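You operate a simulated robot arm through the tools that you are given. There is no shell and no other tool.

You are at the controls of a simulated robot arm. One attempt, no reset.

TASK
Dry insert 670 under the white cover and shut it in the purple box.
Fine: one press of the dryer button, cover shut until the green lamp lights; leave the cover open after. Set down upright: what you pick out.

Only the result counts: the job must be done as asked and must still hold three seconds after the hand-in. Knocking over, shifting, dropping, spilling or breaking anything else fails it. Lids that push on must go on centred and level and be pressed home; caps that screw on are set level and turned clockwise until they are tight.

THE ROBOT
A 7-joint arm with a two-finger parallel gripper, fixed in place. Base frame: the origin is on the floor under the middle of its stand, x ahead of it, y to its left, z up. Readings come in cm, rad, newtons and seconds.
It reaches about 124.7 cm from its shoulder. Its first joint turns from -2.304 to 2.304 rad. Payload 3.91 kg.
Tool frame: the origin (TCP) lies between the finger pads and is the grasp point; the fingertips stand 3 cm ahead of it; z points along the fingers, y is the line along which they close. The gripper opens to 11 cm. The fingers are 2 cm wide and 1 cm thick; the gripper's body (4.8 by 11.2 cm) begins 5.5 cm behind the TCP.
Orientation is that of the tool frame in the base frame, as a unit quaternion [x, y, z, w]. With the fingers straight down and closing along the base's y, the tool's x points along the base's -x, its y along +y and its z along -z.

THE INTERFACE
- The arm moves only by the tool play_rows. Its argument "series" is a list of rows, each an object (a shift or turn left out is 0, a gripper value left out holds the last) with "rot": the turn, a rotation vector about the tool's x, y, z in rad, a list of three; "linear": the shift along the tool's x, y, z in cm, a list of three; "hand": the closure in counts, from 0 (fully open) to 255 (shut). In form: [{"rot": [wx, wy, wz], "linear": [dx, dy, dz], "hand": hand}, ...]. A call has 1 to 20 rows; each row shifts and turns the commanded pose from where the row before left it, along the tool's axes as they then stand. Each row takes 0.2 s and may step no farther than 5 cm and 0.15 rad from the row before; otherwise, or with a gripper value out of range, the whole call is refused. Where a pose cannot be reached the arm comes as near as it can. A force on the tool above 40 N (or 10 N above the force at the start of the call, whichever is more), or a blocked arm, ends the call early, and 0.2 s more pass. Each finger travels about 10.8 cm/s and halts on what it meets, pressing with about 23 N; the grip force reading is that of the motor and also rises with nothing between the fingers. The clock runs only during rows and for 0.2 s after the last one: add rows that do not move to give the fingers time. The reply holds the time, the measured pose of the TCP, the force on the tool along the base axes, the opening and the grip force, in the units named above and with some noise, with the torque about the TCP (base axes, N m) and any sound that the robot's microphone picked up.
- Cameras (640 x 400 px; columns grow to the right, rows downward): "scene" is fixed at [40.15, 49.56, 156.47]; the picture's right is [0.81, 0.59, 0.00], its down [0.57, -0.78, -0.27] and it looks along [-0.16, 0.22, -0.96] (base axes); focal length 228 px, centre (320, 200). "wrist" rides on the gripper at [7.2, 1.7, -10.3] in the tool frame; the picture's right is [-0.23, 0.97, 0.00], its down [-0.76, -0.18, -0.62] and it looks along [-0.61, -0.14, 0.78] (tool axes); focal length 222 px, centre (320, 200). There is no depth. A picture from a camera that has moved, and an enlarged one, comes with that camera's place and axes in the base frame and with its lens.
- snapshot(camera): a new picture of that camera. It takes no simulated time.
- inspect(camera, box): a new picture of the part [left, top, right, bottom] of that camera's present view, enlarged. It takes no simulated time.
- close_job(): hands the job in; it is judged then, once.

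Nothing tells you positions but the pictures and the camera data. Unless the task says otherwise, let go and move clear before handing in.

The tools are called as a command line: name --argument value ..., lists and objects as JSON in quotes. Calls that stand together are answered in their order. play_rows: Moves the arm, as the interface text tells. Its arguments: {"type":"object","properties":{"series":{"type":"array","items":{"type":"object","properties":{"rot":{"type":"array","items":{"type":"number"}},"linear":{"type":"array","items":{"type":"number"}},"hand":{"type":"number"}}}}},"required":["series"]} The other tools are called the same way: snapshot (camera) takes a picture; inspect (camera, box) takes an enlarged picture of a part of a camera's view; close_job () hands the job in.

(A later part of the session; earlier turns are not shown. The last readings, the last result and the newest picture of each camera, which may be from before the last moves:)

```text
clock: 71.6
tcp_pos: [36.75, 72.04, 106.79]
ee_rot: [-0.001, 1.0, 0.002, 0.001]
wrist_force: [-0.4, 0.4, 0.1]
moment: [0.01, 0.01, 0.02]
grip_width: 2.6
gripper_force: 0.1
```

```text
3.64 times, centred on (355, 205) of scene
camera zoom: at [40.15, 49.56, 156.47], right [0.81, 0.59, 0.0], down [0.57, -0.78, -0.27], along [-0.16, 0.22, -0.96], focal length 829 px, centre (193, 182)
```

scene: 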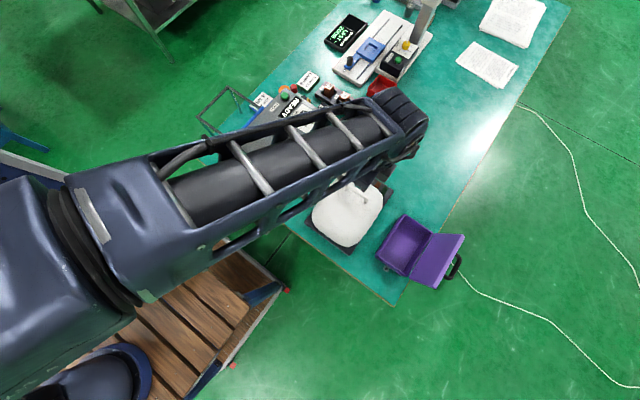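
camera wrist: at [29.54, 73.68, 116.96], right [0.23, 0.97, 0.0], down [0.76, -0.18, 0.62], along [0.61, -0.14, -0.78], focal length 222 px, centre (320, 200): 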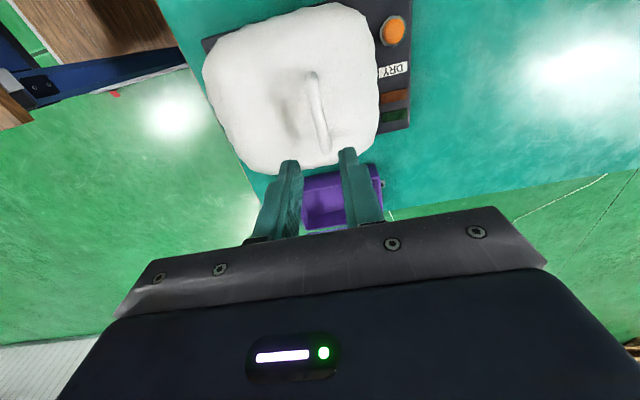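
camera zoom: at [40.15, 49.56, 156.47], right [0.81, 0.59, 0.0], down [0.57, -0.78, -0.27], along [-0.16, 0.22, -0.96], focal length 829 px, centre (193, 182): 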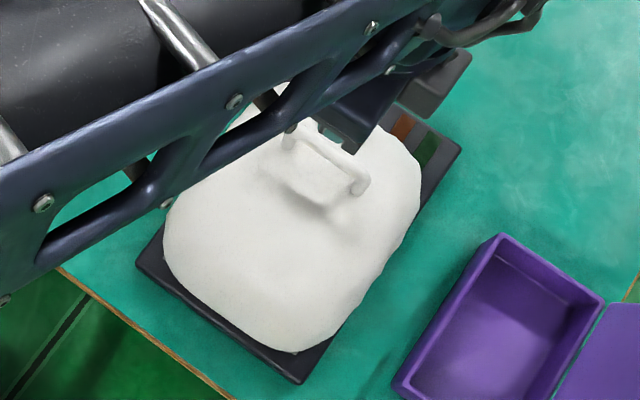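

The cover looks shut. To be sure, I'll nudge the top of the handle gently with closed fingers and watch for any give.

play_rows --series '[{"hand": 255}, {"hand": 255}, {"hand": 255}, {"linear": [0, 0, 2]}, {"linear": [0, 0, 2]}, {"linear": [0, 0, 2]}, {"linear": [0, 0, 1]}, {}]'

play_rows --series '[{"linear": [0, 0, 0.25]}, {"linear": [0, 0, 0.25]}, {"linear": [0, 0, 0.25]}, {"linear": [0, 0, 0.25]}, {}]'

inspect --camera "wrist" --box '[190, 0, 430, 220]'

```text
clock: 73.4
tcp_pos: [37.03, 72.17, 99.89]
ee_rot: [0.0, 1.0, 0.002, 0.0]
wrist_force: [0.3, -0.1, 0.0]
moment: [0.0, 0.03, 0.0]
grip_width: 0.0
gripper_force: 23.2
```

```text
clock: 74.6
tcp_pos: [36.77, 72.14, 98.99]
ee_rot: [0.0, 1.0, 0.002, 0.0]
wrist_force: [0.0, 0.6, 0.0]
moment: [0.0, -0.01, -0.03]
grip_width: 0.0
gripper_force: 22.9
```

```text
1.82 times, centred on (310, 110) of wrist
camera zoom: at [29.57, 73.84, 109.29], right [0.23, 0.97, 0.0], down [0.76, -0.18, 0.62], along [0.61, -0.14, -0.78], focal length 404 px, centre (338, 364)
```

zoom: 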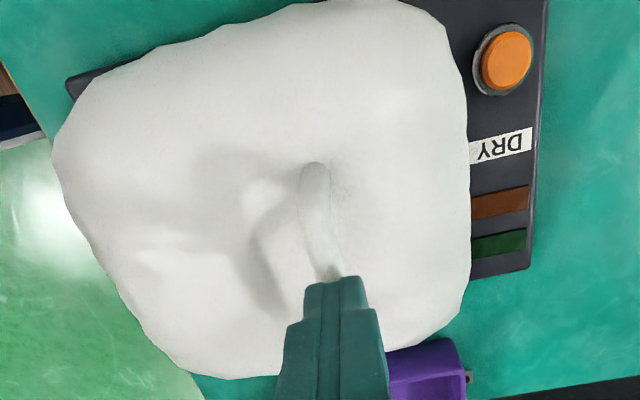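

play_rows --series '[{"linear": [0, 0, 0.25]}, {"linear": [0, 0, 0.25]}, {"linear": [0, 0, 0.25]}, {}]'

play_rows --series '[{"linear": [0, 0, 0.2]}, {"linear": [0, 0, 0.2]}, {}]'

```text
clock: 75.5
tcp_pos: [36.73, 72.2, 98.7]
ee_rot: [0.0, 1.0, 0.005, 0.0]
wrist_force: [-1.5, -2.5, 11.4]
moment: [-0.08, 0.08, 0.16]
grip_width: 0.0
gripper_force: 23.7
stopped in row 4: the force on the tool passed its limit at 42 N (the readings are from after the stop); the commanded pose is now the measured one
```

```text
clock: 76.1
tcp_pos: [36.83, 72.37, 98.83]
ee_rot: [0.0, 1.0, 0.006, 0.002]
wrist_force: [-1.3, -4.7, 12.0]
moment: [-0.23, 0.13, 0.04]
grip_width: 0.01
gripper_force: 23.4
stopped in row 2: the force on the tool passed its limit at 44 N (the readings are from after the stop); the commanded pose is now the measured one
```

The handle is rock-solid under load, so the cover is fully shut. I'll rise, turn the gripper so its body clears the cover, and go to the button with closed fingers.

play_rows --series '[{"linear": [0, 0, -1]}, {"linear": [0, 0, -3]}, {"linear": [0, 0, -4]}, {"linear": [0, 0, -4]}, {}]'

snapshot --camera "wrist"

play_rows --series '[{"rot": [0, 0, 0.15]}, {"rot": [0, 0, 0.15]}, {"rot": [0, 0, 0.15]}, {"rot": [0, 0, 0.15]}, {"rot": [0, 0, 0.15]}, {"rot": [0, 0, 0.15]}, {"rot": [0, 0, 0.15]}, {"rot": [0, 0, 0.15]}, {"rot": [0, 0, 0.15]}, {"rot": [0, 0, 0.15]}, {"rot": [0, 0, 0.0708]}, {}]'

snapshot --camera "wrist"

```text
clock: 77.3
tcp_pos: [36.65, 72.23, 110.3]
ee_rot: [0.0, 1.0, 0.005, 0.001]
wrist_force: [0.8, 0.0, 0.1]
moment: [0.02, 0.03, 0.01]
grip_width: 0.0
gripper_force: 23.2
```

```text
taken
camera wrist: at [29.42, 73.8, 120.53], right [0.23, 0.97, 0.01], down [0.76, -0.19, 0.62], along [0.61, -0.13, -0.78], focal length 222 px, centre (320, 200)
```

wrist: 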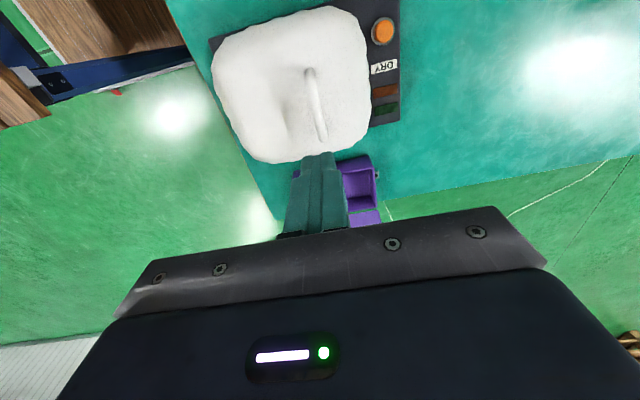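

```text
clock: 79.9
tcp_pos: [36.75, 72.27, 110.67]
ee_rot: [0.707, 0.707, 0.006, -0.003]
wrist_force: [-0.2, -0.4, 0.8]
moment: [0.03, 0.0, 0.01]
grip_width: 0.0
gripper_force: 22.9
```

```text
taken
camera wrist: at [38.48, 79.33, 120.98], right [0.97, -0.23, 0.0], down [-0.18, -0.77, 0.61], along [-0.14, -0.6, -0.79], focal length 222 px, centre (320, 200)
```

wrist: 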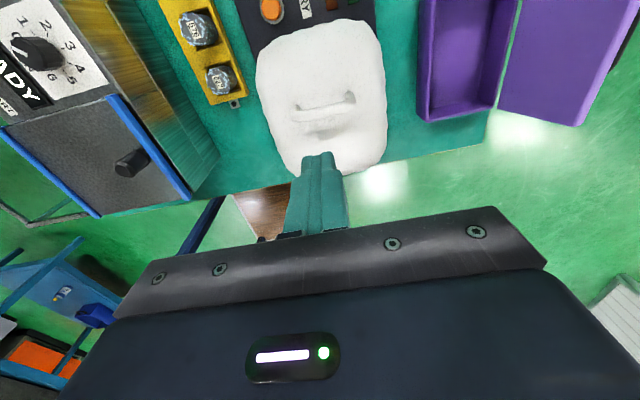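

I'll move over the button at [32.55, 82.73] and come down to a point well above it for a look.

play_rows --series '[{"linear": [3.49, -1.4, 0]}, {"linear": [3.49, -1.4, 0]}, {"linear": [3.48, -1.4, 0]}, {"linear": [0, 0, 4]}, {"linear": [0, 0, 4]}, {"linear": [0, 0, 4]}, {}]'

snapshot --camera "wrist"

inspect --camera "wrist" --box '[220, 60, 420, 225]'

inspect --camera "scene" --box '[295, 130, 415, 240]'

```text
clock: 81.5
tcp_pos: [32.66, 82.78, 98.87]
ee_rot: [0.707, 0.708, 0.006, -0.003]
wrist_force: [0.8, 0.6, -0.1]
moment: [-0.04, -0.01, 0.01]
grip_width: 0.0
gripper_force: 23.1
```

```text
taken
camera wrist: at [34.26, 89.88, 109.25], right [0.97, -0.23, 0.0], down [-0.18, -0.77, 0.61], along [-0.14, -0.6, -0.79], focal length 222 px, centre (320, 200)
```

wrist: 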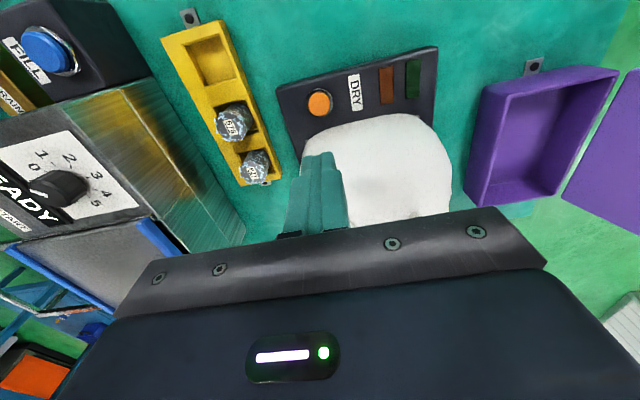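

```text
2.42 times, centred on (320, 142) of wrist
camera zoom: at [34.26, 89.88, 109.25], right [0.97, -0.23, 0.0], down [-0.18, -0.77, 0.61], along [-0.14, -0.6, -0.79], focal length 538 px, centre (320, 339)
```

zoom: 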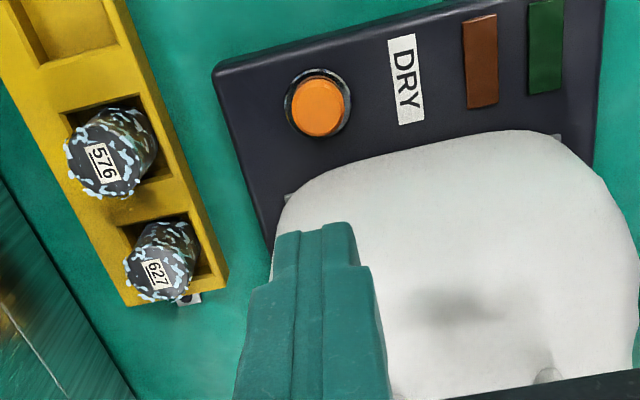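

```text
3.64 times, centred on (355, 185) of scene
camera zoom: at [40.15, 49.56, 156.47], right [0.81, 0.59, 0.0], down [0.57, -0.78, -0.27], along [-0.16, 0.22, -0.96], focal length 829 px, centre (193, 254)
```

zoom: 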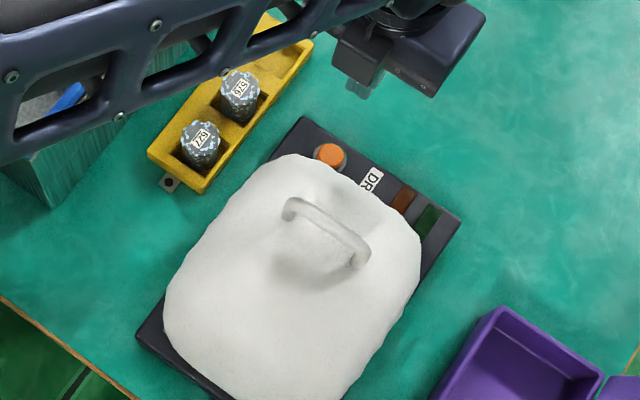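

The fingertips are aligned over the orange button to within 0.1 cm. I'll come down close above it.

play_rows --series '[{"linear": [0, 0, 4]}, {"linear": [0, 0, 4]}, {"linear": [0, 0, 2.5]}, {"linear": [0, 0, 1]}, {}]'

inspect --camera "wrist" --box '[220, 60, 420, 225]'

inspect --camera "scene" --box '[295, 130, 415, 240]'

```text
clock: 82.7
tcp_pos: [32.66, 82.98, 87.33]
ee_rot: [0.707, 0.707, 0.006, -0.003]
wrist_force: [0.2, 0.4, 0.2]
moment: [-0.03, -0.02, -0.01]
grip_width: 0.0
gripper_force: 23.0
```

```text
2.42 times, centred on (320, 142) of wrist
camera zoom: at [34.33, 90.15, 97.69], right [0.97, -0.23, 0.0], down [-0.18, -0.77, 0.61], along [-0.14, -0.6, -0.79], focal length 538 px, centre (320, 339)
```

zoom: 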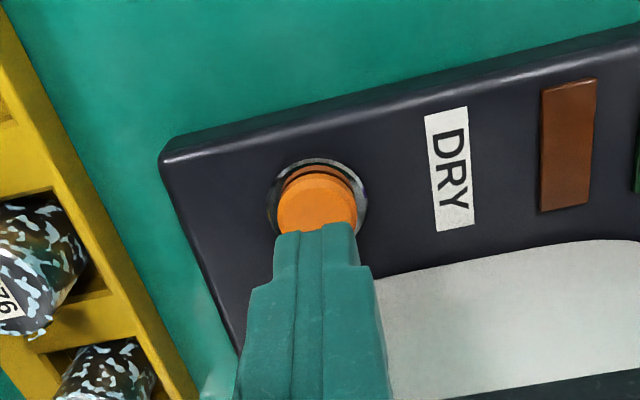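

```text
3.64 times, centred on (355, 185) of scene
camera zoom: at [40.15, 49.56, 156.47], right [0.81, 0.59, 0.0], down [0.57, -0.78, -0.27], along [-0.16, 0.22, -0.96], focal length 829 px, centre (193, 254)
```

zoom: 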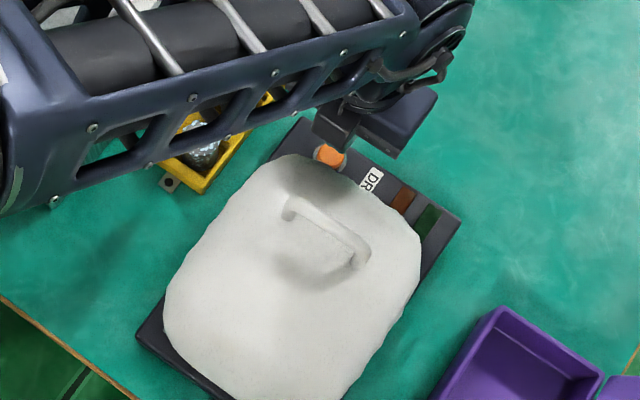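

The tips are right above the button cap. I'll go down in small steps to feel for it.

play_rows --series '[{"linear": [0, 0, 0.3]}, {"linear": [0, 0, 0.3]}, {"linear": [0, 0, 0.3]}, {"linear": [0, 0, 0.3]}, {"linear": [0, 0, 0.2]}, {}]'

```text
clock: 84.1
tcp_pos: [32.55, 83.09, 86.0]
ee_rot: [0.708, 0.707, 0.005, -0.003]
wrist_force: [-0.5, -0.2, -0.6]
moment: [-0.02, 0.0, 0.02]
grip_width: 0.0
gripper_force: 23.6
```

play_rows --series '[{"linear": [0, 0, 0.15]}, {"linear": [0, 0, 0.15]}, {"linear": [0, 0, 0.15]}, {"linear": [0, 0, 0.15]}, {}]'

```text
clock: 85.3
tcp_pos: [32.67, 82.91, 85.42]
ee_rot: [0.707, 0.707, 0.006, -0.003]
wrist_force: [-0.1, 0.8, -0.1]
moment: [-0.02, 0.01, 0.02]
grip_width: 0.0
gripper_force: 22.9
```

play_rows --series '[{"linear": [0, 0, 0.12]}, {"linear": [0, 0, 0.12]}, {"linear": [0, 0, 0.12]}, {}]'

inspect --camera "wrist" --box '[220, 60, 420, 225]'

```text
clock: 86.3
tcp_pos: [32.78, 82.97, 84.83]
ee_rot: [0.707, 0.707, 0.006, -0.003]
wrist_force: [-0.4, -0.5, -0.2]
moment: [0.01, -0.01, -0.02]
grip_width: 0.0
gripper_force: 23.4
```

```text
2.42 times, centred on (320, 142) of wrist
camera zoom: at [34.44, 90.15, 95.24], right [0.97, -0.23, 0.0], down [-0.18, -0.77, 0.61], along [-0.14, -0.6, -0.79], focal length 538 px, centre (320, 339)
```

zoom: 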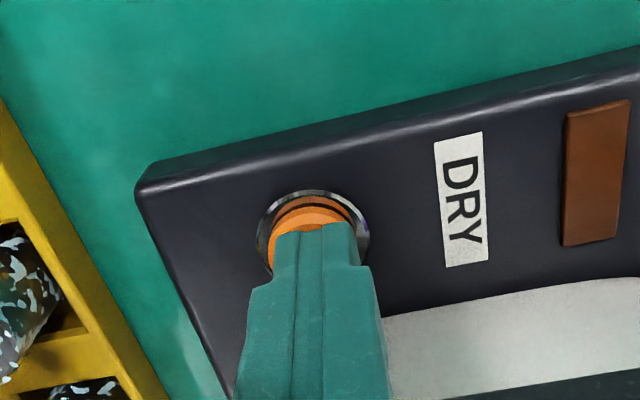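

Still no contact, but the tips are very close to the cap. I'll continue with 0.1 cm steps.

play_rows --series '[{"linear": [0, 0, 0.1]}, {"linear": [0, 0, 0.1]}, {}]'

```text
clock: 87.1
tcp_pos: [32.76, 82.92, 84.73]
ee_rot: [0.707, 0.707, 0.006, -0.002]
wrist_force: [0.4, 0.2, 0.9]
moment: [0.03, 0.0, 0.02]
grip_width: 0.03
gripper_force: 22.6
```

play_rows --series '[{"linear": [0, 0, 0.1]}, {"linear": [0, 0, 0.1]}, {}]'

```text
clock: 87.9
tcp_pos: [32.55, 83.1, 84.58]
ee_rot: [0.707, 0.707, 0.005, -0.003]
wrist_force: [0.8, -0.6, 2.8]
moment: [-0.02, -0.02, -0.04]
grip_width: 0.01
gripper_force: 22.8
```

Contact at 2.8 N. I'll press on steadily until the button clicks.

play_rows --series '[{"linear": [0, 0, 0.1]}, {"linear": [0, 0, 0.1]}, {}]'

inspect --camera "wrist" --box '[300, 60, 500, 225]'

```text
clock: 88.7
tcp_pos: [32.71, 83.07, 84.29]
ee_rot: [0.707, 0.707, 0.006, -0.003]
wrist_force: [-1.9, 0.8, 2.4]
moment: [0.02, 0.04, 0.02]
grip_width: 0.0
gripper_force: 22.6
heard: click
```

```text
2.42 times, centred on (400, 142) of wrist
camera zoom: at [34.38, 90.17, 94.68], right [0.97, -0.23, 0.0], down [-0.18, -0.77, 0.61], along [-0.14, -0.6, -0.79], focal length 538 px, centre (126, 339)
```

zoom: 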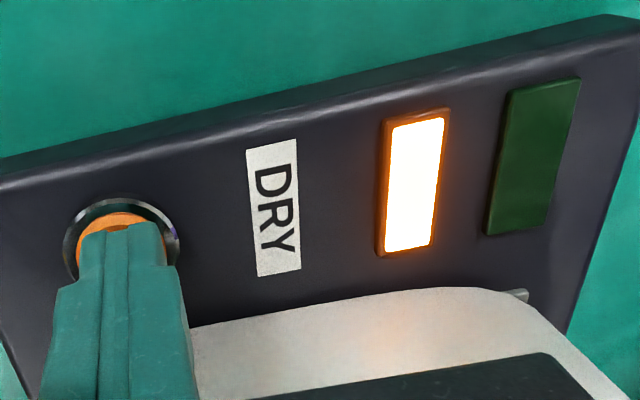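

A click, and the amber lamp is lit: drying is on. I'll lift straight off the button and wait for green.

play_rows --series '[{"linear": [0, 0, -1]}, {"linear": [0, 0, -3]}, {"linear": [0, 0, -4]}, {"linear": [0, 0, -4]}, {"linear": [0, 0, -4]}, {"linear": [0, 0, -4]}, {}]'

inspect --camera "scene" --box '[295, 130, 415, 240]'

snapshot --camera "wrist"

```text
clock: 90.3
tcp_pos: [32.46, 82.81, 104.31]
ee_rot: [0.707, 0.707, 0.005, -0.003]
wrist_force: [0.2, 0.2, 0.3]
moment: [0.02, -0.04, 0.0]
grip_width: 0.02
gripper_force: 22.3
```

```text
3.64 times, centred on (355, 185) of scene
camera zoom: at [40.15, 49.56, 156.47], right [0.81, 0.59, 0.0], down [0.57, -0.78, -0.27], along [-0.16, 0.22, -0.96], focal length 829 px, centre (193, 254)
```

zoom: 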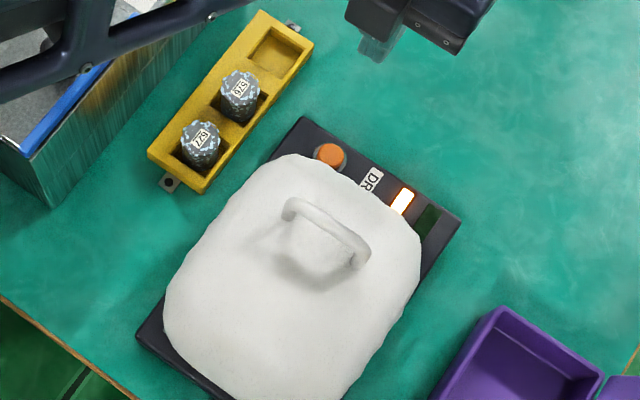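

```text
taken
camera wrist: at [34.11, 89.99, 114.77], right [0.97, -0.23, 0.0], down [-0.18, -0.77, 0.61], along [-0.14, -0.6, -0.79], focal length 222 px, centre (320, 200)
```

wrist: 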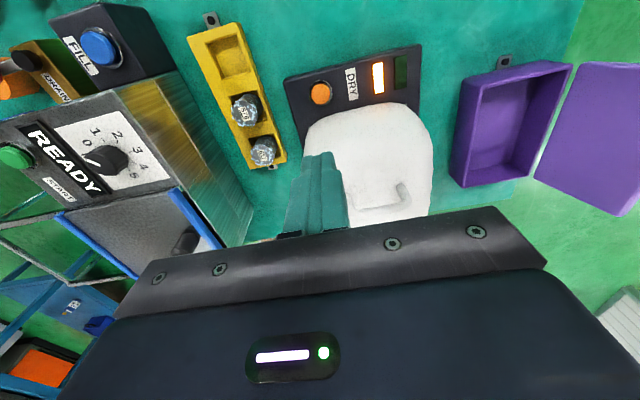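

While the dryer runs I'll level the tool and move the camera over the purple box to measure it.

play_rows --series '[{"rot": [0.0042, -0.0127, 0], "linear": [0, 4, -1.5]}, {"linear": [0, 4, -1.5]}, {"linear": [0, 4, -1.5]}, {"linear": [-1, 4, -1.5]}, {"linear": [-1, 4, 0]}, {}]'

snapshot --camera "wrist"

inspect --camera "wrist" --box '[220, 0, 460, 160]'

inspect --camera "scene" --box '[365, 200, 475, 300]'

```text
clock: 91.7
tcp_pos: [52.75, 80.77, 110.32]
ee_rot: [0.707, 0.707, -0.001, 0.0]
wrist_force: [0.1, 0.1, -0.1]
moment: [0.04, -0.02, 0.0]
grip_width: 0.01
gripper_force: 23.0
```

```text
taken
camera wrist: at [54.51, 87.99, 120.56], right [0.97, -0.23, 0.0], down [-0.18, -0.76, 0.62], along [-0.14, -0.61, -0.78], focal length 222 px, centre (320, 200)
```

wrist: 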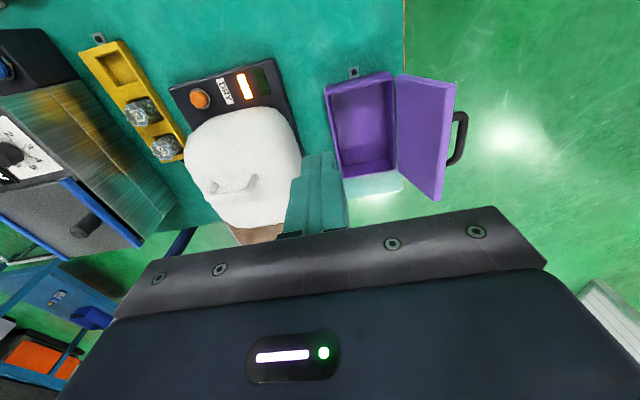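

```text
2.50 times, centred on (340, 80) of wrist
camera zoom: at [54.51, 87.99, 120.56], right [0.97, -0.23, 0.0], down [-0.18, -0.76, 0.62], along [-0.14, -0.61, -0.78], focal length 555 px, centre (270, 500)
```

zoom: 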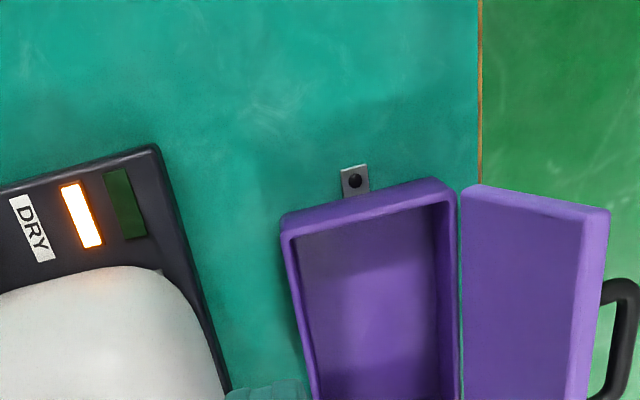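

```text
4.00 times, centred on (420, 250) of scene
camera zoom: at [40.15, 49.56, 156.47], right [0.81, 0.59, 0.0], down [0.57, -0.78, -0.27], along [-0.16, 0.22, -0.96], focal length 912 px, centre (-80, 0)
```

zoom: 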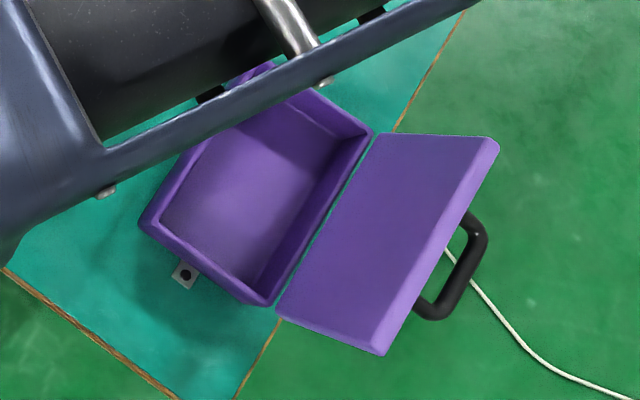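

The box rim spans about x 53.6–63.9 and y 62.5–79.1 at z≈83.1. Its lid stands about 111° open on the +x side, with the black handle on its outer face. I'll look at that handle and keep waiting for green.

inspect --camera "wrist" --box '[380, 60, 500, 210]'

play_rows --series '[{"linear": [0, 2, 0]}, {"linear": [0, 4, 0]}, {"linear": [0, 4, 0]}, {"linear": [0, 2, 0]}, {}]'

snapshot --camera "wrist"

inspect --camera "scene" --box '[295, 130, 475, 300]'

```text
2.67 times, centred on (440, 135) of wrist
camera zoom: at [54.51, 87.99, 120.56], right [0.97, -0.23, 0.0], down [-0.18, -0.76, 0.62], along [-0.14, -0.61, -0.78], focal length 592 px, centre (0, 373)
```

zoom: 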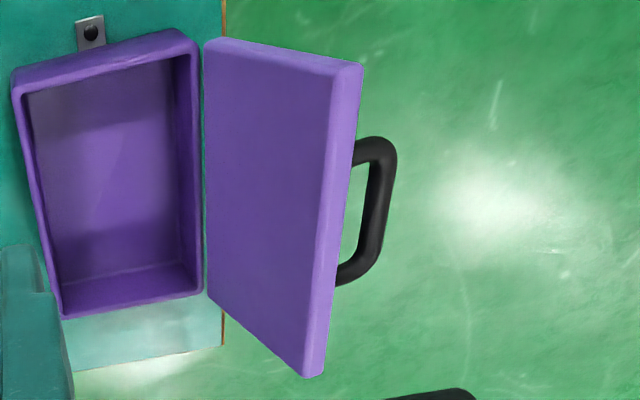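

```text
clock: 92.9
tcp_pos: [63.43, 80.22, 110.12]
ee_rot: [0.707, 0.708, -0.001, 0.0]
wrist_force: [-0.1, -0.1, -1.1]
moment: [-0.02, -0.04, 0.0]
grip_width: 0.0
gripper_force: 23.5
out of reach, approached as far as the arm can: row 4
```

```text
taken
camera wrist: at [65.12, 87.4, 120.41], right [0.97, -0.23, 0.0], down [-0.18, -0.76, 0.62], along [-0.14, -0.61, -0.78], focal length 222 px, centre (320, 200)
```

wrist: 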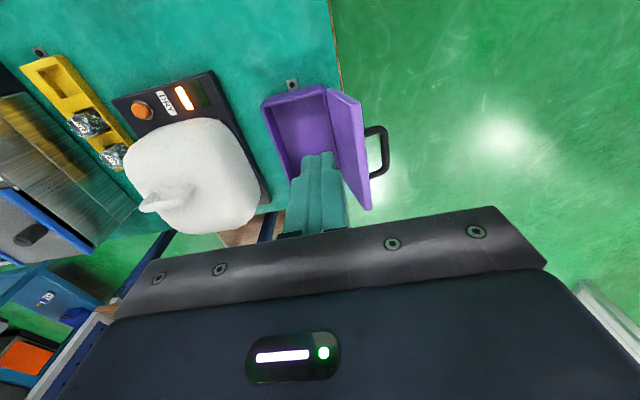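

```text
2.35 times, centred on (385, 215) of scene
camera zoom: at [40.15, 49.56, 156.47], right [0.81, 0.59, 0.0], down [0.57, -0.78, -0.27], along [-0.16, 0.22, -0.96], focal length 537 px, centre (167, 165)
```

zoom: 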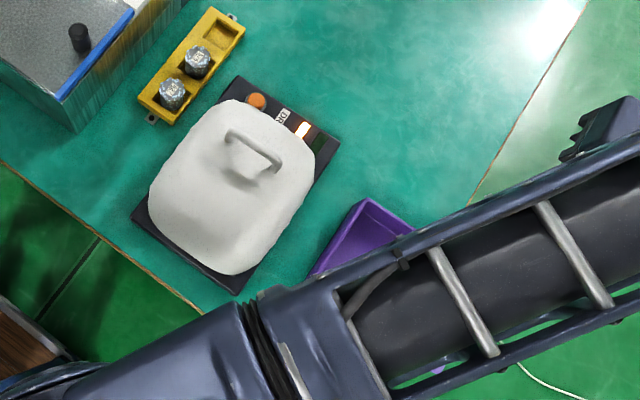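

Still amber. The lid handle bar is near [71.2, 70.8, 90.2] and looks reachable. I'll go back above the cover handle and turn the fingers while waiting for green.

play_rows --series '[{"linear": [-1.35, -4.4, 0]}, {"linear": [-1.35, -4.4, 0]}, {"linear": [-1.35, -4.4, 0]}, {"linear": [-1.35, -4.4, 0]}, {"linear": [-1.35, -4.4, 0]}, {"linear": [-1.35, -4.4, 0]}, {"rot": [0, 0, -0.15]}, {"rot": [0, 0, -0.15]}, {"rot": [0, 0, -0.15]}, {"rot": [0, 0, -0.15]}, {"rot": [0, 0, -0.15]}, {"rot": [0, 0, -0.15]}, {"rot": [0, 0, -0.15]}, {"rot": [0, 0, -0.15]}, {"rot": [0, 0, -0.15]}, {"rot": [0, 0, -0.15]}, {"rot": [0, 0, -0.0708], "hand": 195}, {}]'

snapshot --camera "wrist"

inspect --camera "scene" --box '[295, 130, 415, 240]'

```text
clock: 96.7
tcp_pos: [45.08, 86.77, 114.44]
ee_rot: [0.001, 1.0, 0.0, -0.001]
wrist_force: [0.0, 0.2, 0.6]
moment: [-0.01, 0.03, 0.0]
grip_width: 2.6
gripper_force: 0.2
out of reach, approached as far as the arm can: row 1, 2, 3, 4, 5, 6, 12
```

```text
taken
camera wrist: at [37.92, 88.47, 124.71], right [0.23, 0.97, 0.0], down [0.76, -0.18, 0.62], along [0.61, -0.14, -0.78], focal length 222 px, centre (320, 200)
```

wrist: 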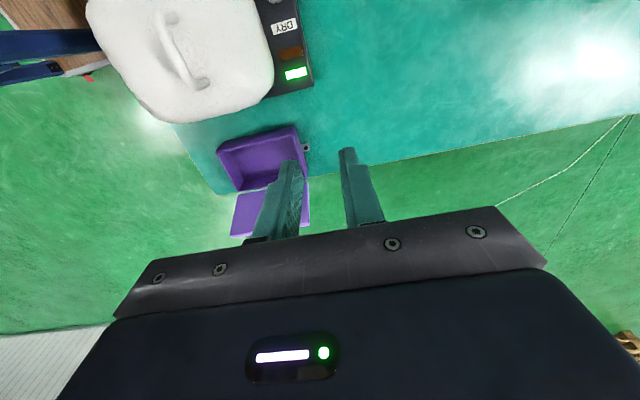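

```text
3.64 times, centred on (355, 185) of scene
camera zoom: at [40.15, 49.56, 156.47], right [0.81, 0.59, 0.0], down [0.57, -0.78, -0.27], along [-0.16, 0.22, -0.96], focal length 829 px, centre (193, 254)
```

zoom: 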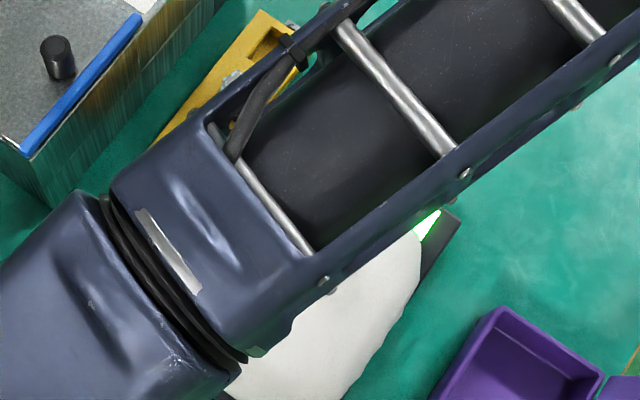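

The green lamp is lit. The out-of-reach rows left me at [45.1, 86.8, 114.4], so I'll move back over the cover handle from there and check the position.

play_rows --series '[{"linear": [2.05, -3.68, 0]}, {"linear": [2.05, -3.68, 0]}, {"linear": [2.05, -3.68, 0]}, {"linear": [2.05, -3.68, 0]}, {}]'

snapshot --camera "wrist"

snapshot --camera "scene"

```text
clock: 97.9
tcp_pos: [42.48, 86.23, 117.99]
ee_rot: [-0.001, 1.0, 0.0, -0.001]
wrist_force: [0.2, 0.1, 1.3]
moment: [0.02, -0.03, 0.0]
grip_width: 2.57
gripper_force: 0.1
out of reach, approached as far as the arm can: row 1, 2, 3, 4
```

```text
taken
camera wrist: at [35.37, 88.05, 128.35], right [0.23, 0.97, 0.0], down [0.76, -0.18, 0.62], along [0.61, -0.14, -0.78], focal length 222 px, centre (320, 200)
```

wrist: 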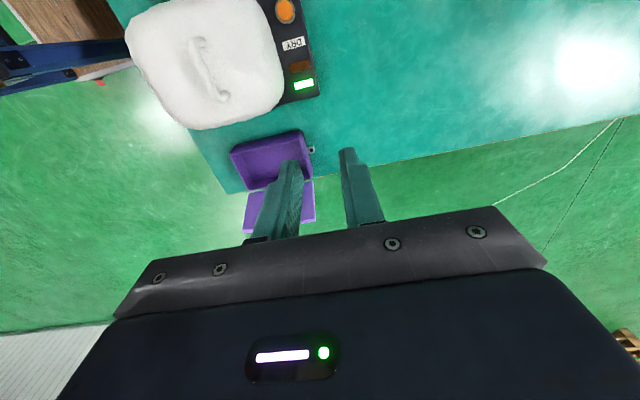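

```text
taken
```

scene: 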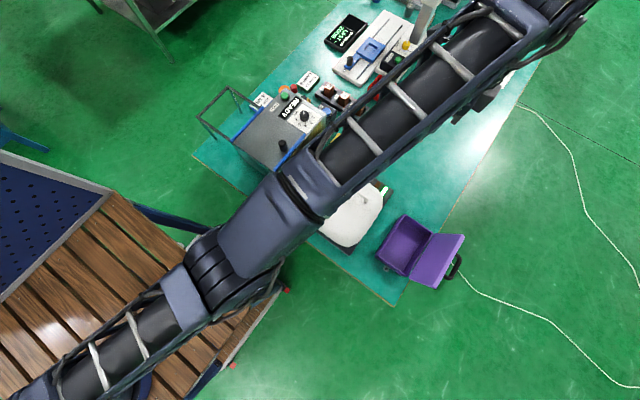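

The arm is stretched near its limit here, so inward moves stall. Earlier, moving straight down freed it, so I'll do that in small steps.

play_rows --series '[{"linear": [0, 0, 1.5]}, {"linear": [0, 0, 1.5]}, {"linear": [0, 0, 1.5]}, {}]'

snapshot --camera "scene"

```text
clock: 98.9
tcp_pos: [42.64, 87.69, 113.75]
ee_rot: [0.0, 1.0, -0.003, 0.0]
wrist_force: [0.3, 0.2, -0.7]
moment: [0.0, -0.01, 0.01]
grip_width: 2.63
gripper_force: 0.1
out of reach, approached as far as the arm can: row 1, 2, 3
```

```text
taken
```

scene: 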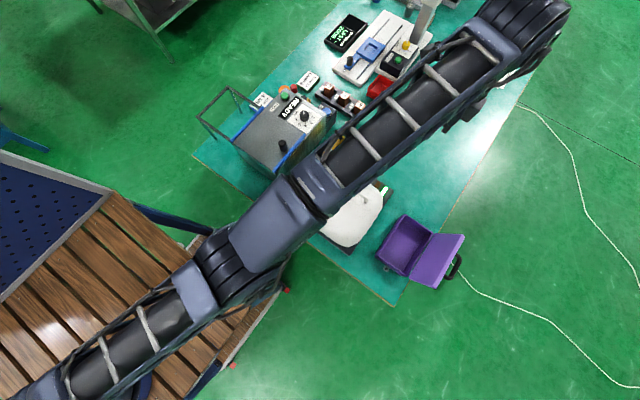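

The arm is fully straight and stuck at the edge of its range. I'll try very small inward steps to get the elbow bending again.

play_rows --series '[{"linear": [0.1, -0.2, 0.2]}, {"linear": [0.1, -0.2, 0.2]}, {"linear": [0.1, -0.2, 0.2]}, {"linear": [0.1, -0.2, 0.2]}, {}]'

```text
clock: 100.1
tcp_pos: [42.55, 87.86, 113.64]
ee_rot: [-0.001, 1.0, 0.0, -0.001]
wrist_force: [0.1, 0.4, -0.2]
moment: [0.01, 0.01, 0.0]
grip_width: 2.57
gripper_force: 0.1
out of reach, approached as far as the arm can: row 2, 4
```

Barely any change. I'll instead slide down along the reach limit, which should flex the elbow, and watch whether rows stop being flagged.

play_rows --series '[{"linear": [-0.9, 1.8, 2.25]}, {"linear": [-0.9, 1.8, 2.25]}, {"linear": [-0.9, 1.6, 2.4]}, {}]'

snapshot --camera "scene"

```text
clock: 101.1
tcp_pos: [43.81, 89.22, 107.83]
ee_rot: [-0.001, 1.0, 0.0, -0.002]
wrist_force: [0.2, -0.1, 0.7]
moment: [-0.02, 0.0, 0.0]
grip_width: 2.6
gripper_force: 0.0
out of reach, approached as far as the arm can: row 1, 2, 3
```

```text
taken
```

scene: 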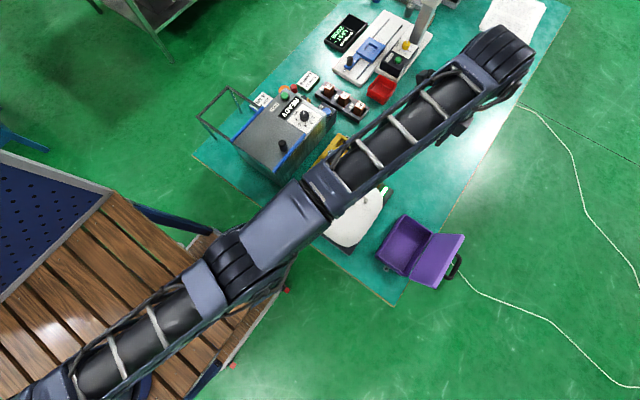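

The elbow likely only flexes one way, so moving left kept it locked. I'll try sliding toward +x, -y and down.

play_rows --series '[{"linear": [-1.8, -1.2, 0.8]}, {"linear": [-1.8, -1.2, 0.8]}, {"linear": [-1.8, -1.2, 0.8]}, {}]'

snapshot --camera "scene"

```text
clock: 102.1
tcp_pos: [49.84, 87.29, 105.56]
ee_rot: [0.0, 1.0, -0.002, -0.001]
wrist_force: [0.1, 0.0, -0.2]
moment: [0.02, 0.01, 0.03]
grip_width: 2.58
gripper_force: 0.0
out of reach, approached as far as the arm can: row 1, 2, 3
```

```text
taken
```

scene: 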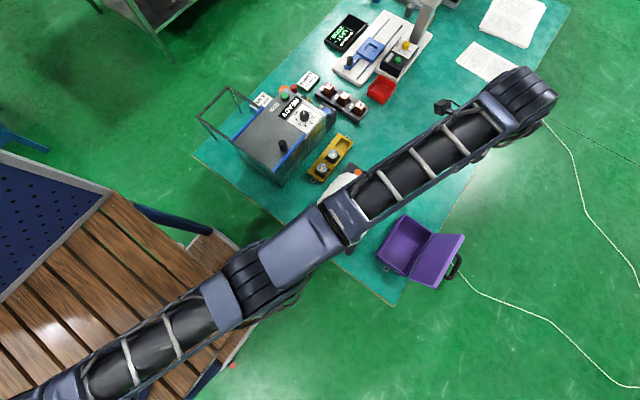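

The arm is effectively straight from the shoulder to the wrist. I'll try many small steps combining left, down and slightly inward so the elbow can start to flex.

play_rows --series '[{"linear": [0.66, 0.0, 0.5]}, {"linear": [0.66, 0.0, 0.5]}, {"linear": [0.66, 0.0, 0.5]}, {"linear": [0.66, 0.0, 0.5]}, {"linear": [0.66, 0.0, 0.5]}, {"linear": [0.66, 0.0, 0.5]}, {"linear": [0.66, 0.0, 0.5]}, {"linear": [0.66, 0.0, 0.5]}, {"linear": [0.66, 0.0, 0.5]}, {"linear": [0.66, 0.0, 0.5]}, {"linear": [0.66, 0.0, 0.5]}, {"linear": [0.66, 0.0, 0.5]}, {}]'

snapshot --camera "scene"

```text
clock: 104.9
tcp_pos: [42.95, 90.72, 100.14]
ee_rot: [0.0, 1.0, -0.001, -0.001]
wrist_force: [-0.6, -0.3, -0.8]
moment: [-0.04, -0.02, -0.01]
grip_width: 2.58
gripper_force: 0.1
out of reach, approached as far as the arm can: row 1, 3, 5, 7, 8, 10, 11
```

```text
taken
```

scene: 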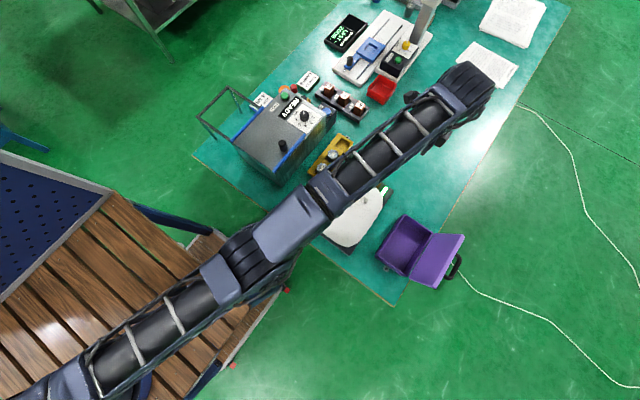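

Some rows now go through. I'll continue down and to the right, the direction that should open up the elbow.

play_rows --series '[{"linear": [-0.83, -0.27, 1.05]}, {"linear": [-0.83, -0.27, 1.05]}, {"linear": [-0.83, -0.27, 1.05]}, {"linear": [-0.83, -0.27, 1.05]}, {"linear": [-0.83, -0.27, 1.05]}, {"linear": [-0.83, -0.27, 1.05]}, {"linear": [-0.83, -0.27, 1.05]}, {"linear": [-0.83, -0.27, 1.05]}, {"linear": [-0.83, -0.27, 1.05]}, {"linear": [-0.83, -0.27, 1.05]}, {}]'

snapshot --camera "scene"

```text
clock: 107.3
tcp_pos: [51.71, 88.91, 89.97]
ee_rot: [0.0, 1.0, -0.002, -0.001]
wrist_force: [-0.6, 0.6, -0.7]
moment: [-0.02, -0.02, 0.01]
grip_width: 2.6
gripper_force: 0.1
out of reach, approached as far as the arm can: row 1, 4, 8
```

```text
taken
```

scene: 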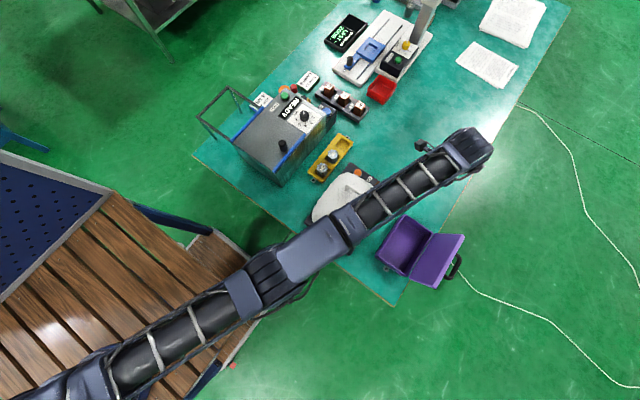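

Fewer flags now. I'll test small inward steps from here.

play_rows --series '[{"linear": [0.12, -0.22, 0.0]}, {"linear": [0.12, -0.22, 0.0]}, {"linear": [0.12, -0.22, 0.0]}, {"linear": [0.12, -0.22, 0.0]}, {"linear": [0.12, -0.22, 0.0]}, {"linear": [0.12, -0.22, 0.0]}, {"linear": [0.12, -0.22, 0.0]}, {"linear": [0.12, -0.22, 0.0]}, {}]'

```text
clock: 109.3
tcp_pos: [51.59, 88.88, 89.97]
ee_rot: [0.0, 1.0, -0.001, -0.001]
wrist_force: [0.4, 0.0, -0.3]
moment: [0.0, 0.02, 0.02]
grip_width: 2.6
gripper_force: 0.1
out of reach, approached as far as the arm can: row 1, 2, 4, 6, 8
```

Position moves alone don't flex the elbow, but tilting the tool should. I'll tilt the fingers inward toward the base about the wrist in small steps, which stays clear of the dryer.

play_rows --series '[{"rot": [0.0865, 0.0502, 0], "linear": [1.12, -1.94, -0.15]}, {"rot": [0.0865, 0.0502, 0], "linear": [1.12, -1.94, -0.15]}, {"rot": [0.0865, 0.0502, 0], "linear": [1.12, -1.94, -0.15]}, {}]'

snapshot --camera "scene"

snapshot --camera "wrist"

```text
clock: 110.3
tcp_pos: [48.56, 83.64, 91.19]
ee_rot: [0.0, 0.988, -0.131, -0.076]
wrist_force: [0.5, 0.7, 0.4]
moment: [0.0, 0.02, 0.02]
grip_width: 2.6
gripper_force: 0.1
out of reach, approached as far as the arm can: row 2
```

```text
taken
```

scene: 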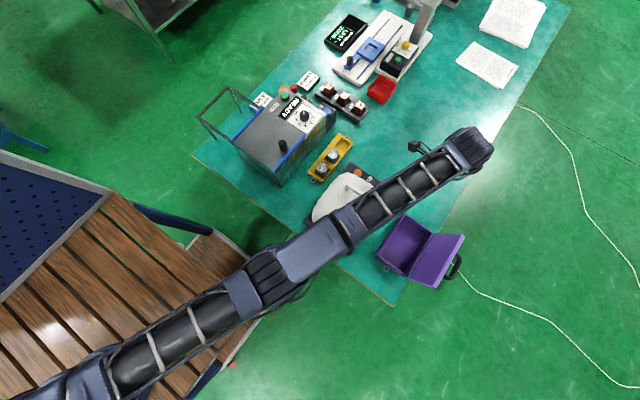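

```text
taken
camera wrist: at [43.0, 88.09, 101.6], right [0.21, 0.94, -0.29], down [0.85, -0.03, 0.53], along [0.48, -0.35, -0.8], focal length 222 px, centre (320, 200)
```

wrist: 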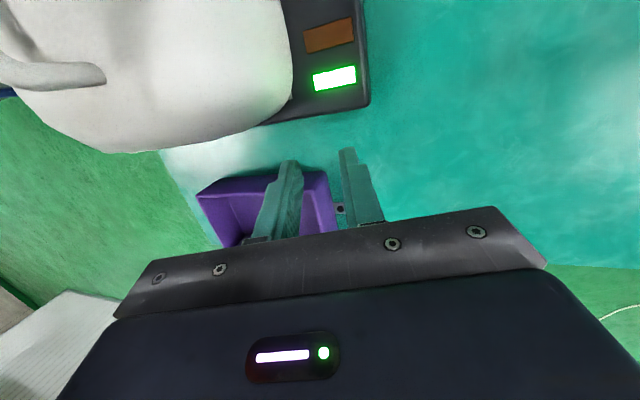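

The tilt worked. I'll test small inward steps again with this orientation.

play_rows --series '[{"linear": [0.144, -0.248, 0.089]}, {"linear": [0.144, -0.248, 0.089]}, {"linear": [0.144, -0.248, 0.089]}, {"linear": [0.144, -0.248, 0.089]}, {"linear": [0.144, -0.248, 0.089]}, {}]'

```text
clock: 111.7
tcp_pos: [48.51, 83.63, 91.29]
ee_rot: [0.0, 0.989, -0.131, -0.075]
wrist_force: [0.5, 0.0, 0.3]
moment: [0.02, -0.02, -0.01]
grip_width: 2.6
gripper_force: 0.0
out of reach, approached as far as the arm can: row 1, 3, 5
```

That didn't free it. I'll tilt the other way, with fingers outward, in case the elbow flexes with the opposite sign.

play_rows --series '[{"rot": [-0.0865, -0.0502, 0], "linear": [-1.12, 1.94, 0.05]}, {"rot": [-0.0865, -0.0502, 0], "linear": [-1.12, 1.94, 0]}, {"rot": [-0.0865, -0.0502, 0], "linear": [-1.12, 1.94, -0.05]}, {"rot": [-0.0865, -0.0502, 0], "linear": [-1.0, 1.8, -0.11]}, {"rot": [-0.0865, -0.0502, 0], "linear": [-1.0, 1.8, -0.11]}, {"rot": [-0.0865, -0.0502, 0], "linear": [-1.0, 1.8, -0.11]}, {}]'

snapshot --camera "scene"

```text
clock: 113.3
tcp_pos: [54.64, 94.52, 90.84]
ee_rot: [-0.001, 0.989, 0.13, 0.074]
wrist_force: [0.9, 0.3, 0.1]
moment: [-0.02, -0.02, 0.01]
grip_width: 2.58
gripper_force: 0.0
out of reach, approached as far as the arm can: row 3
```

```text
taken
```

scene: 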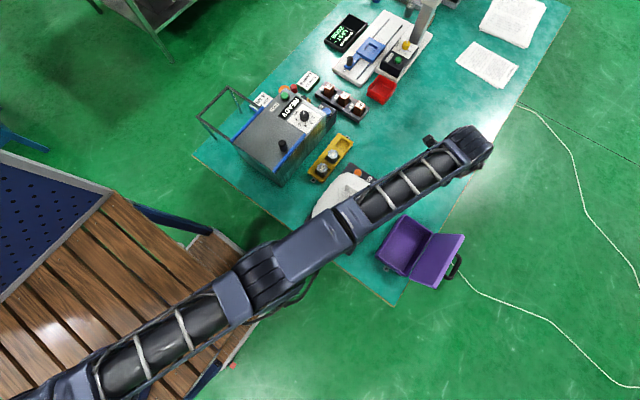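

play_rows --series '[{"linear": [0.144, -0.248, -0.089]}, {"linear": [0.144, -0.248, -0.089]}, {"linear": [0.144, -0.248, -0.089]}, {"linear": [0.144, -0.248, -0.089]}, {"linear": [0.144, -0.248, -0.089]}, {"linear": [0.144, -0.248, -0.089]}, {}]'

```text
clock: 114.9
tcp_pos: [53.62, 92.9, 90.87]
ee_rot: [0.001, 0.989, 0.129, 0.075]
wrist_force: [0.1, -0.2, 0.4]
moment: [0.01, 0.01, -0.01]
grip_width: 2.56
gripper_force: 0.0
```

Freed: no rows were flagged and the tool moved inward as commanded. I'll continue inward with larger steps.

play_rows --series '[{"linear": [0.25, -0.41, -0.15]}, {"linear": [0.48, -0.83, -0.3]}, {"linear": [0.48, -0.83, -0.3]}, {"linear": [0.7, -1.24, -0.6]}, {"linear": [0.7, -1.24, -0.6]}, {"linear": [0.7, -1.24, -0.6]}, {"linear": [0.7, -1.24, -0.6]}, {}]'

snapshot --camera "scene"

```text
clock: 116.7
tcp_pos: [49.17, 85.19, 91.58]
ee_rot: [0.001, 0.989, 0.129, 0.075]
wrist_force: [0.6, 0.1, -0.5]
moment: [-0.01, 0.01, -0.01]
grip_width: 2.63
gripper_force: 0.1
```

```text
taken
```

scene: 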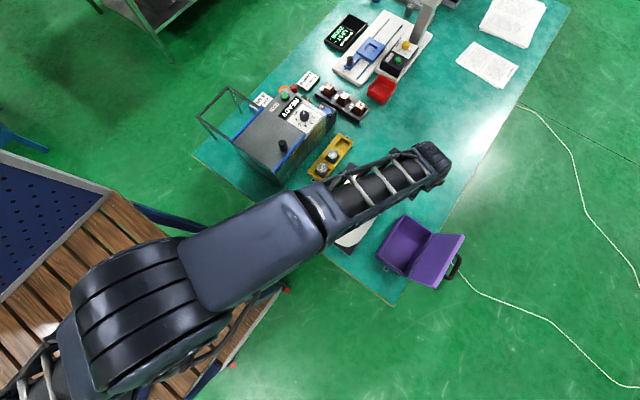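

The elbow is bending properly again. I'll bring the tool back to vertical and head over the cover handle.

play_rows --series '[{"rot": [0.0865, 0.0502, 0], "linear": [0, 0, -1]}, {"rot": [0.0865, 0.0502, 0], "linear": [0, 0, -2]}, {"rot": [0.0865, 0.0502, 0], "linear": [0, 0, -3]}, {"linear": [0, 0, -4]}, {"linear": [0, 0, -4]}, {}]'

snapshot --camera "scene"

snapshot --camera "wrist"

```text
clock: 118.1
tcp_pos: [48.72, 84.27, 105.17]
ee_rot: [0.0, 1.0, 0.0, -0.001]
wrist_force: [0.1, 0.2, 0.0]
moment: [0.01, -0.03, 0.02]
grip_width: 2.57
gripper_force: 0.1
```

```text
taken
```

scene: 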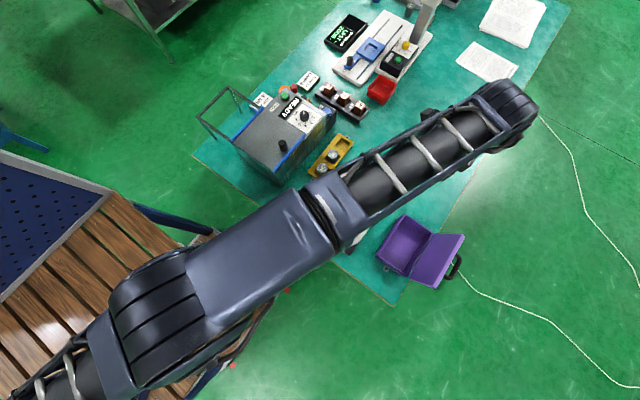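

```text
taken
camera wrist: at [41.55, 86.08, 115.49], right [0.23, 0.97, 0.0], down [0.76, -0.18, 0.62], along [0.61, -0.14, -0.78], focal length 222 px, centre (320, 200)
```

wrist: 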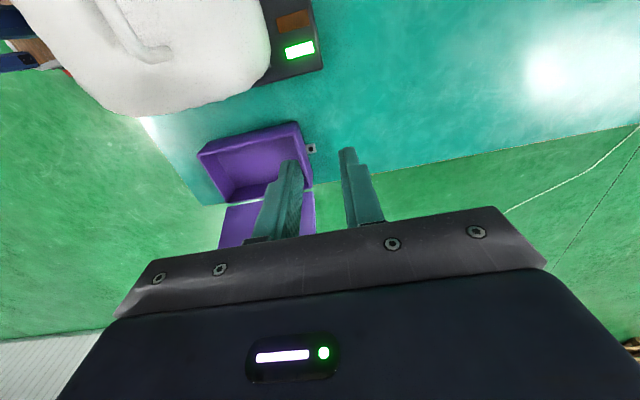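

I'm free and vertical at z 105 and the green lamp is still lit. Now I'll move over the cover handle at [36.85, 72.05].

play_rows --series '[{"linear": [1.5, -1.5, -0.4]}, {"linear": [2.6, -2.7, -0.4]}, {"linear": [2.6, -2.7, -0.4]}, {"linear": [2.6, -2.7, -0.4]}, {"linear": [2.5, -2.6, 0]}, {}]'

snapshot --camera "wrist"

inspect --camera "wrist" --box '[220, 60, 420, 225]'

snapshot --camera "scene"

```text
clock: 119.5
tcp_pos: [36.63, 72.19, 107.08]
ee_rot: [0.001, 1.0, 0.001, -0.001]
wrist_force: [0.4, 0.3, 0.7]
moment: [0.02, 0.01, 0.01]
grip_width: 2.58
gripper_force: 0.1
```

```text
taken
camera wrist: at [29.42, 73.79, 117.36], right [0.23, 0.97, 0.0], down [0.76, -0.18, 0.62], along [0.61, -0.14, -0.78], focal length 222 px, centre (320, 200)
```

wrist: 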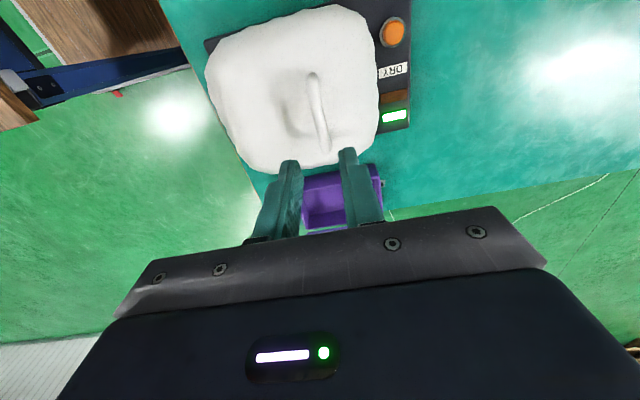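

```text
2.42 times, centred on (320, 142) of wrist
camera zoom: at [29.42, 73.79, 117.36], right [0.23, 0.97, 0.0], down [0.76, -0.18, 0.62], along [0.61, -0.14, -0.78], focal length 538 px, centre (320, 339)
```

zoom: 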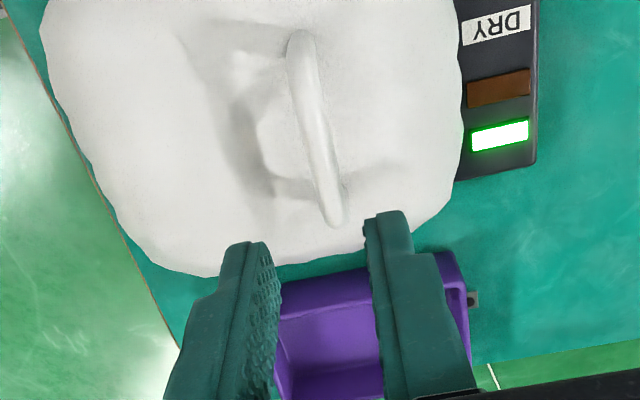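

```text
taken
```

scene: 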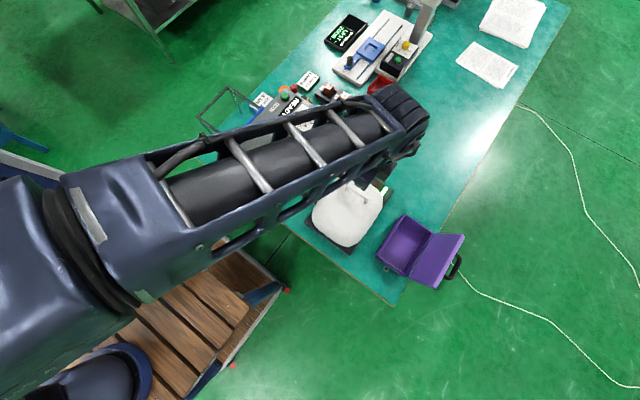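

The bar is centred between the fingers. I'll lower them over the handle bar.

play_rows --series '[{"linear": [-0.15, -0.1, 3]}, {"linear": [0, 0, 3]}, {"linear": [0, 0, 2]}, {}]'

inspect --camera "wrist" --box '[220, 60, 420, 225]'

```text
clock: 120.5
tcp_pos: [36.8, 71.86, 98.9]
ee_rot: [0.0, 1.0, 0.0, 0.0]
wrist_force: [-0.2, 0.5, 0.5]
moment: [0.01, 0.03, 0.01]
grip_width: 2.61
gripper_force: 0.1
```

```text
2.42 times, centred on (320, 142) of wrist
camera zoom: at [29.55, 73.61, 109.16], right [0.23, 0.97, 0.0], down [0.76, -0.18, 0.62], along [0.61, -0.14, -0.78], focal length 538 px, centre (320, 339)
```

zoom: 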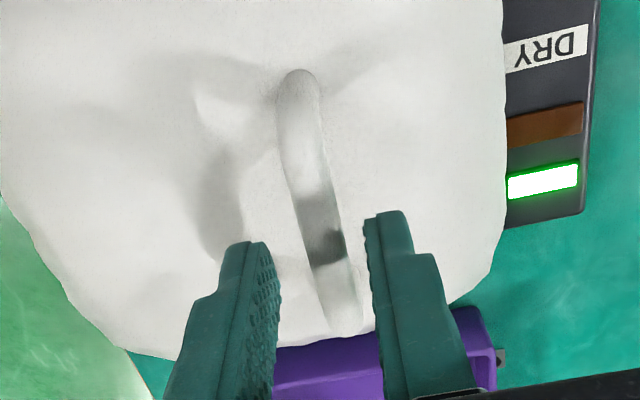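

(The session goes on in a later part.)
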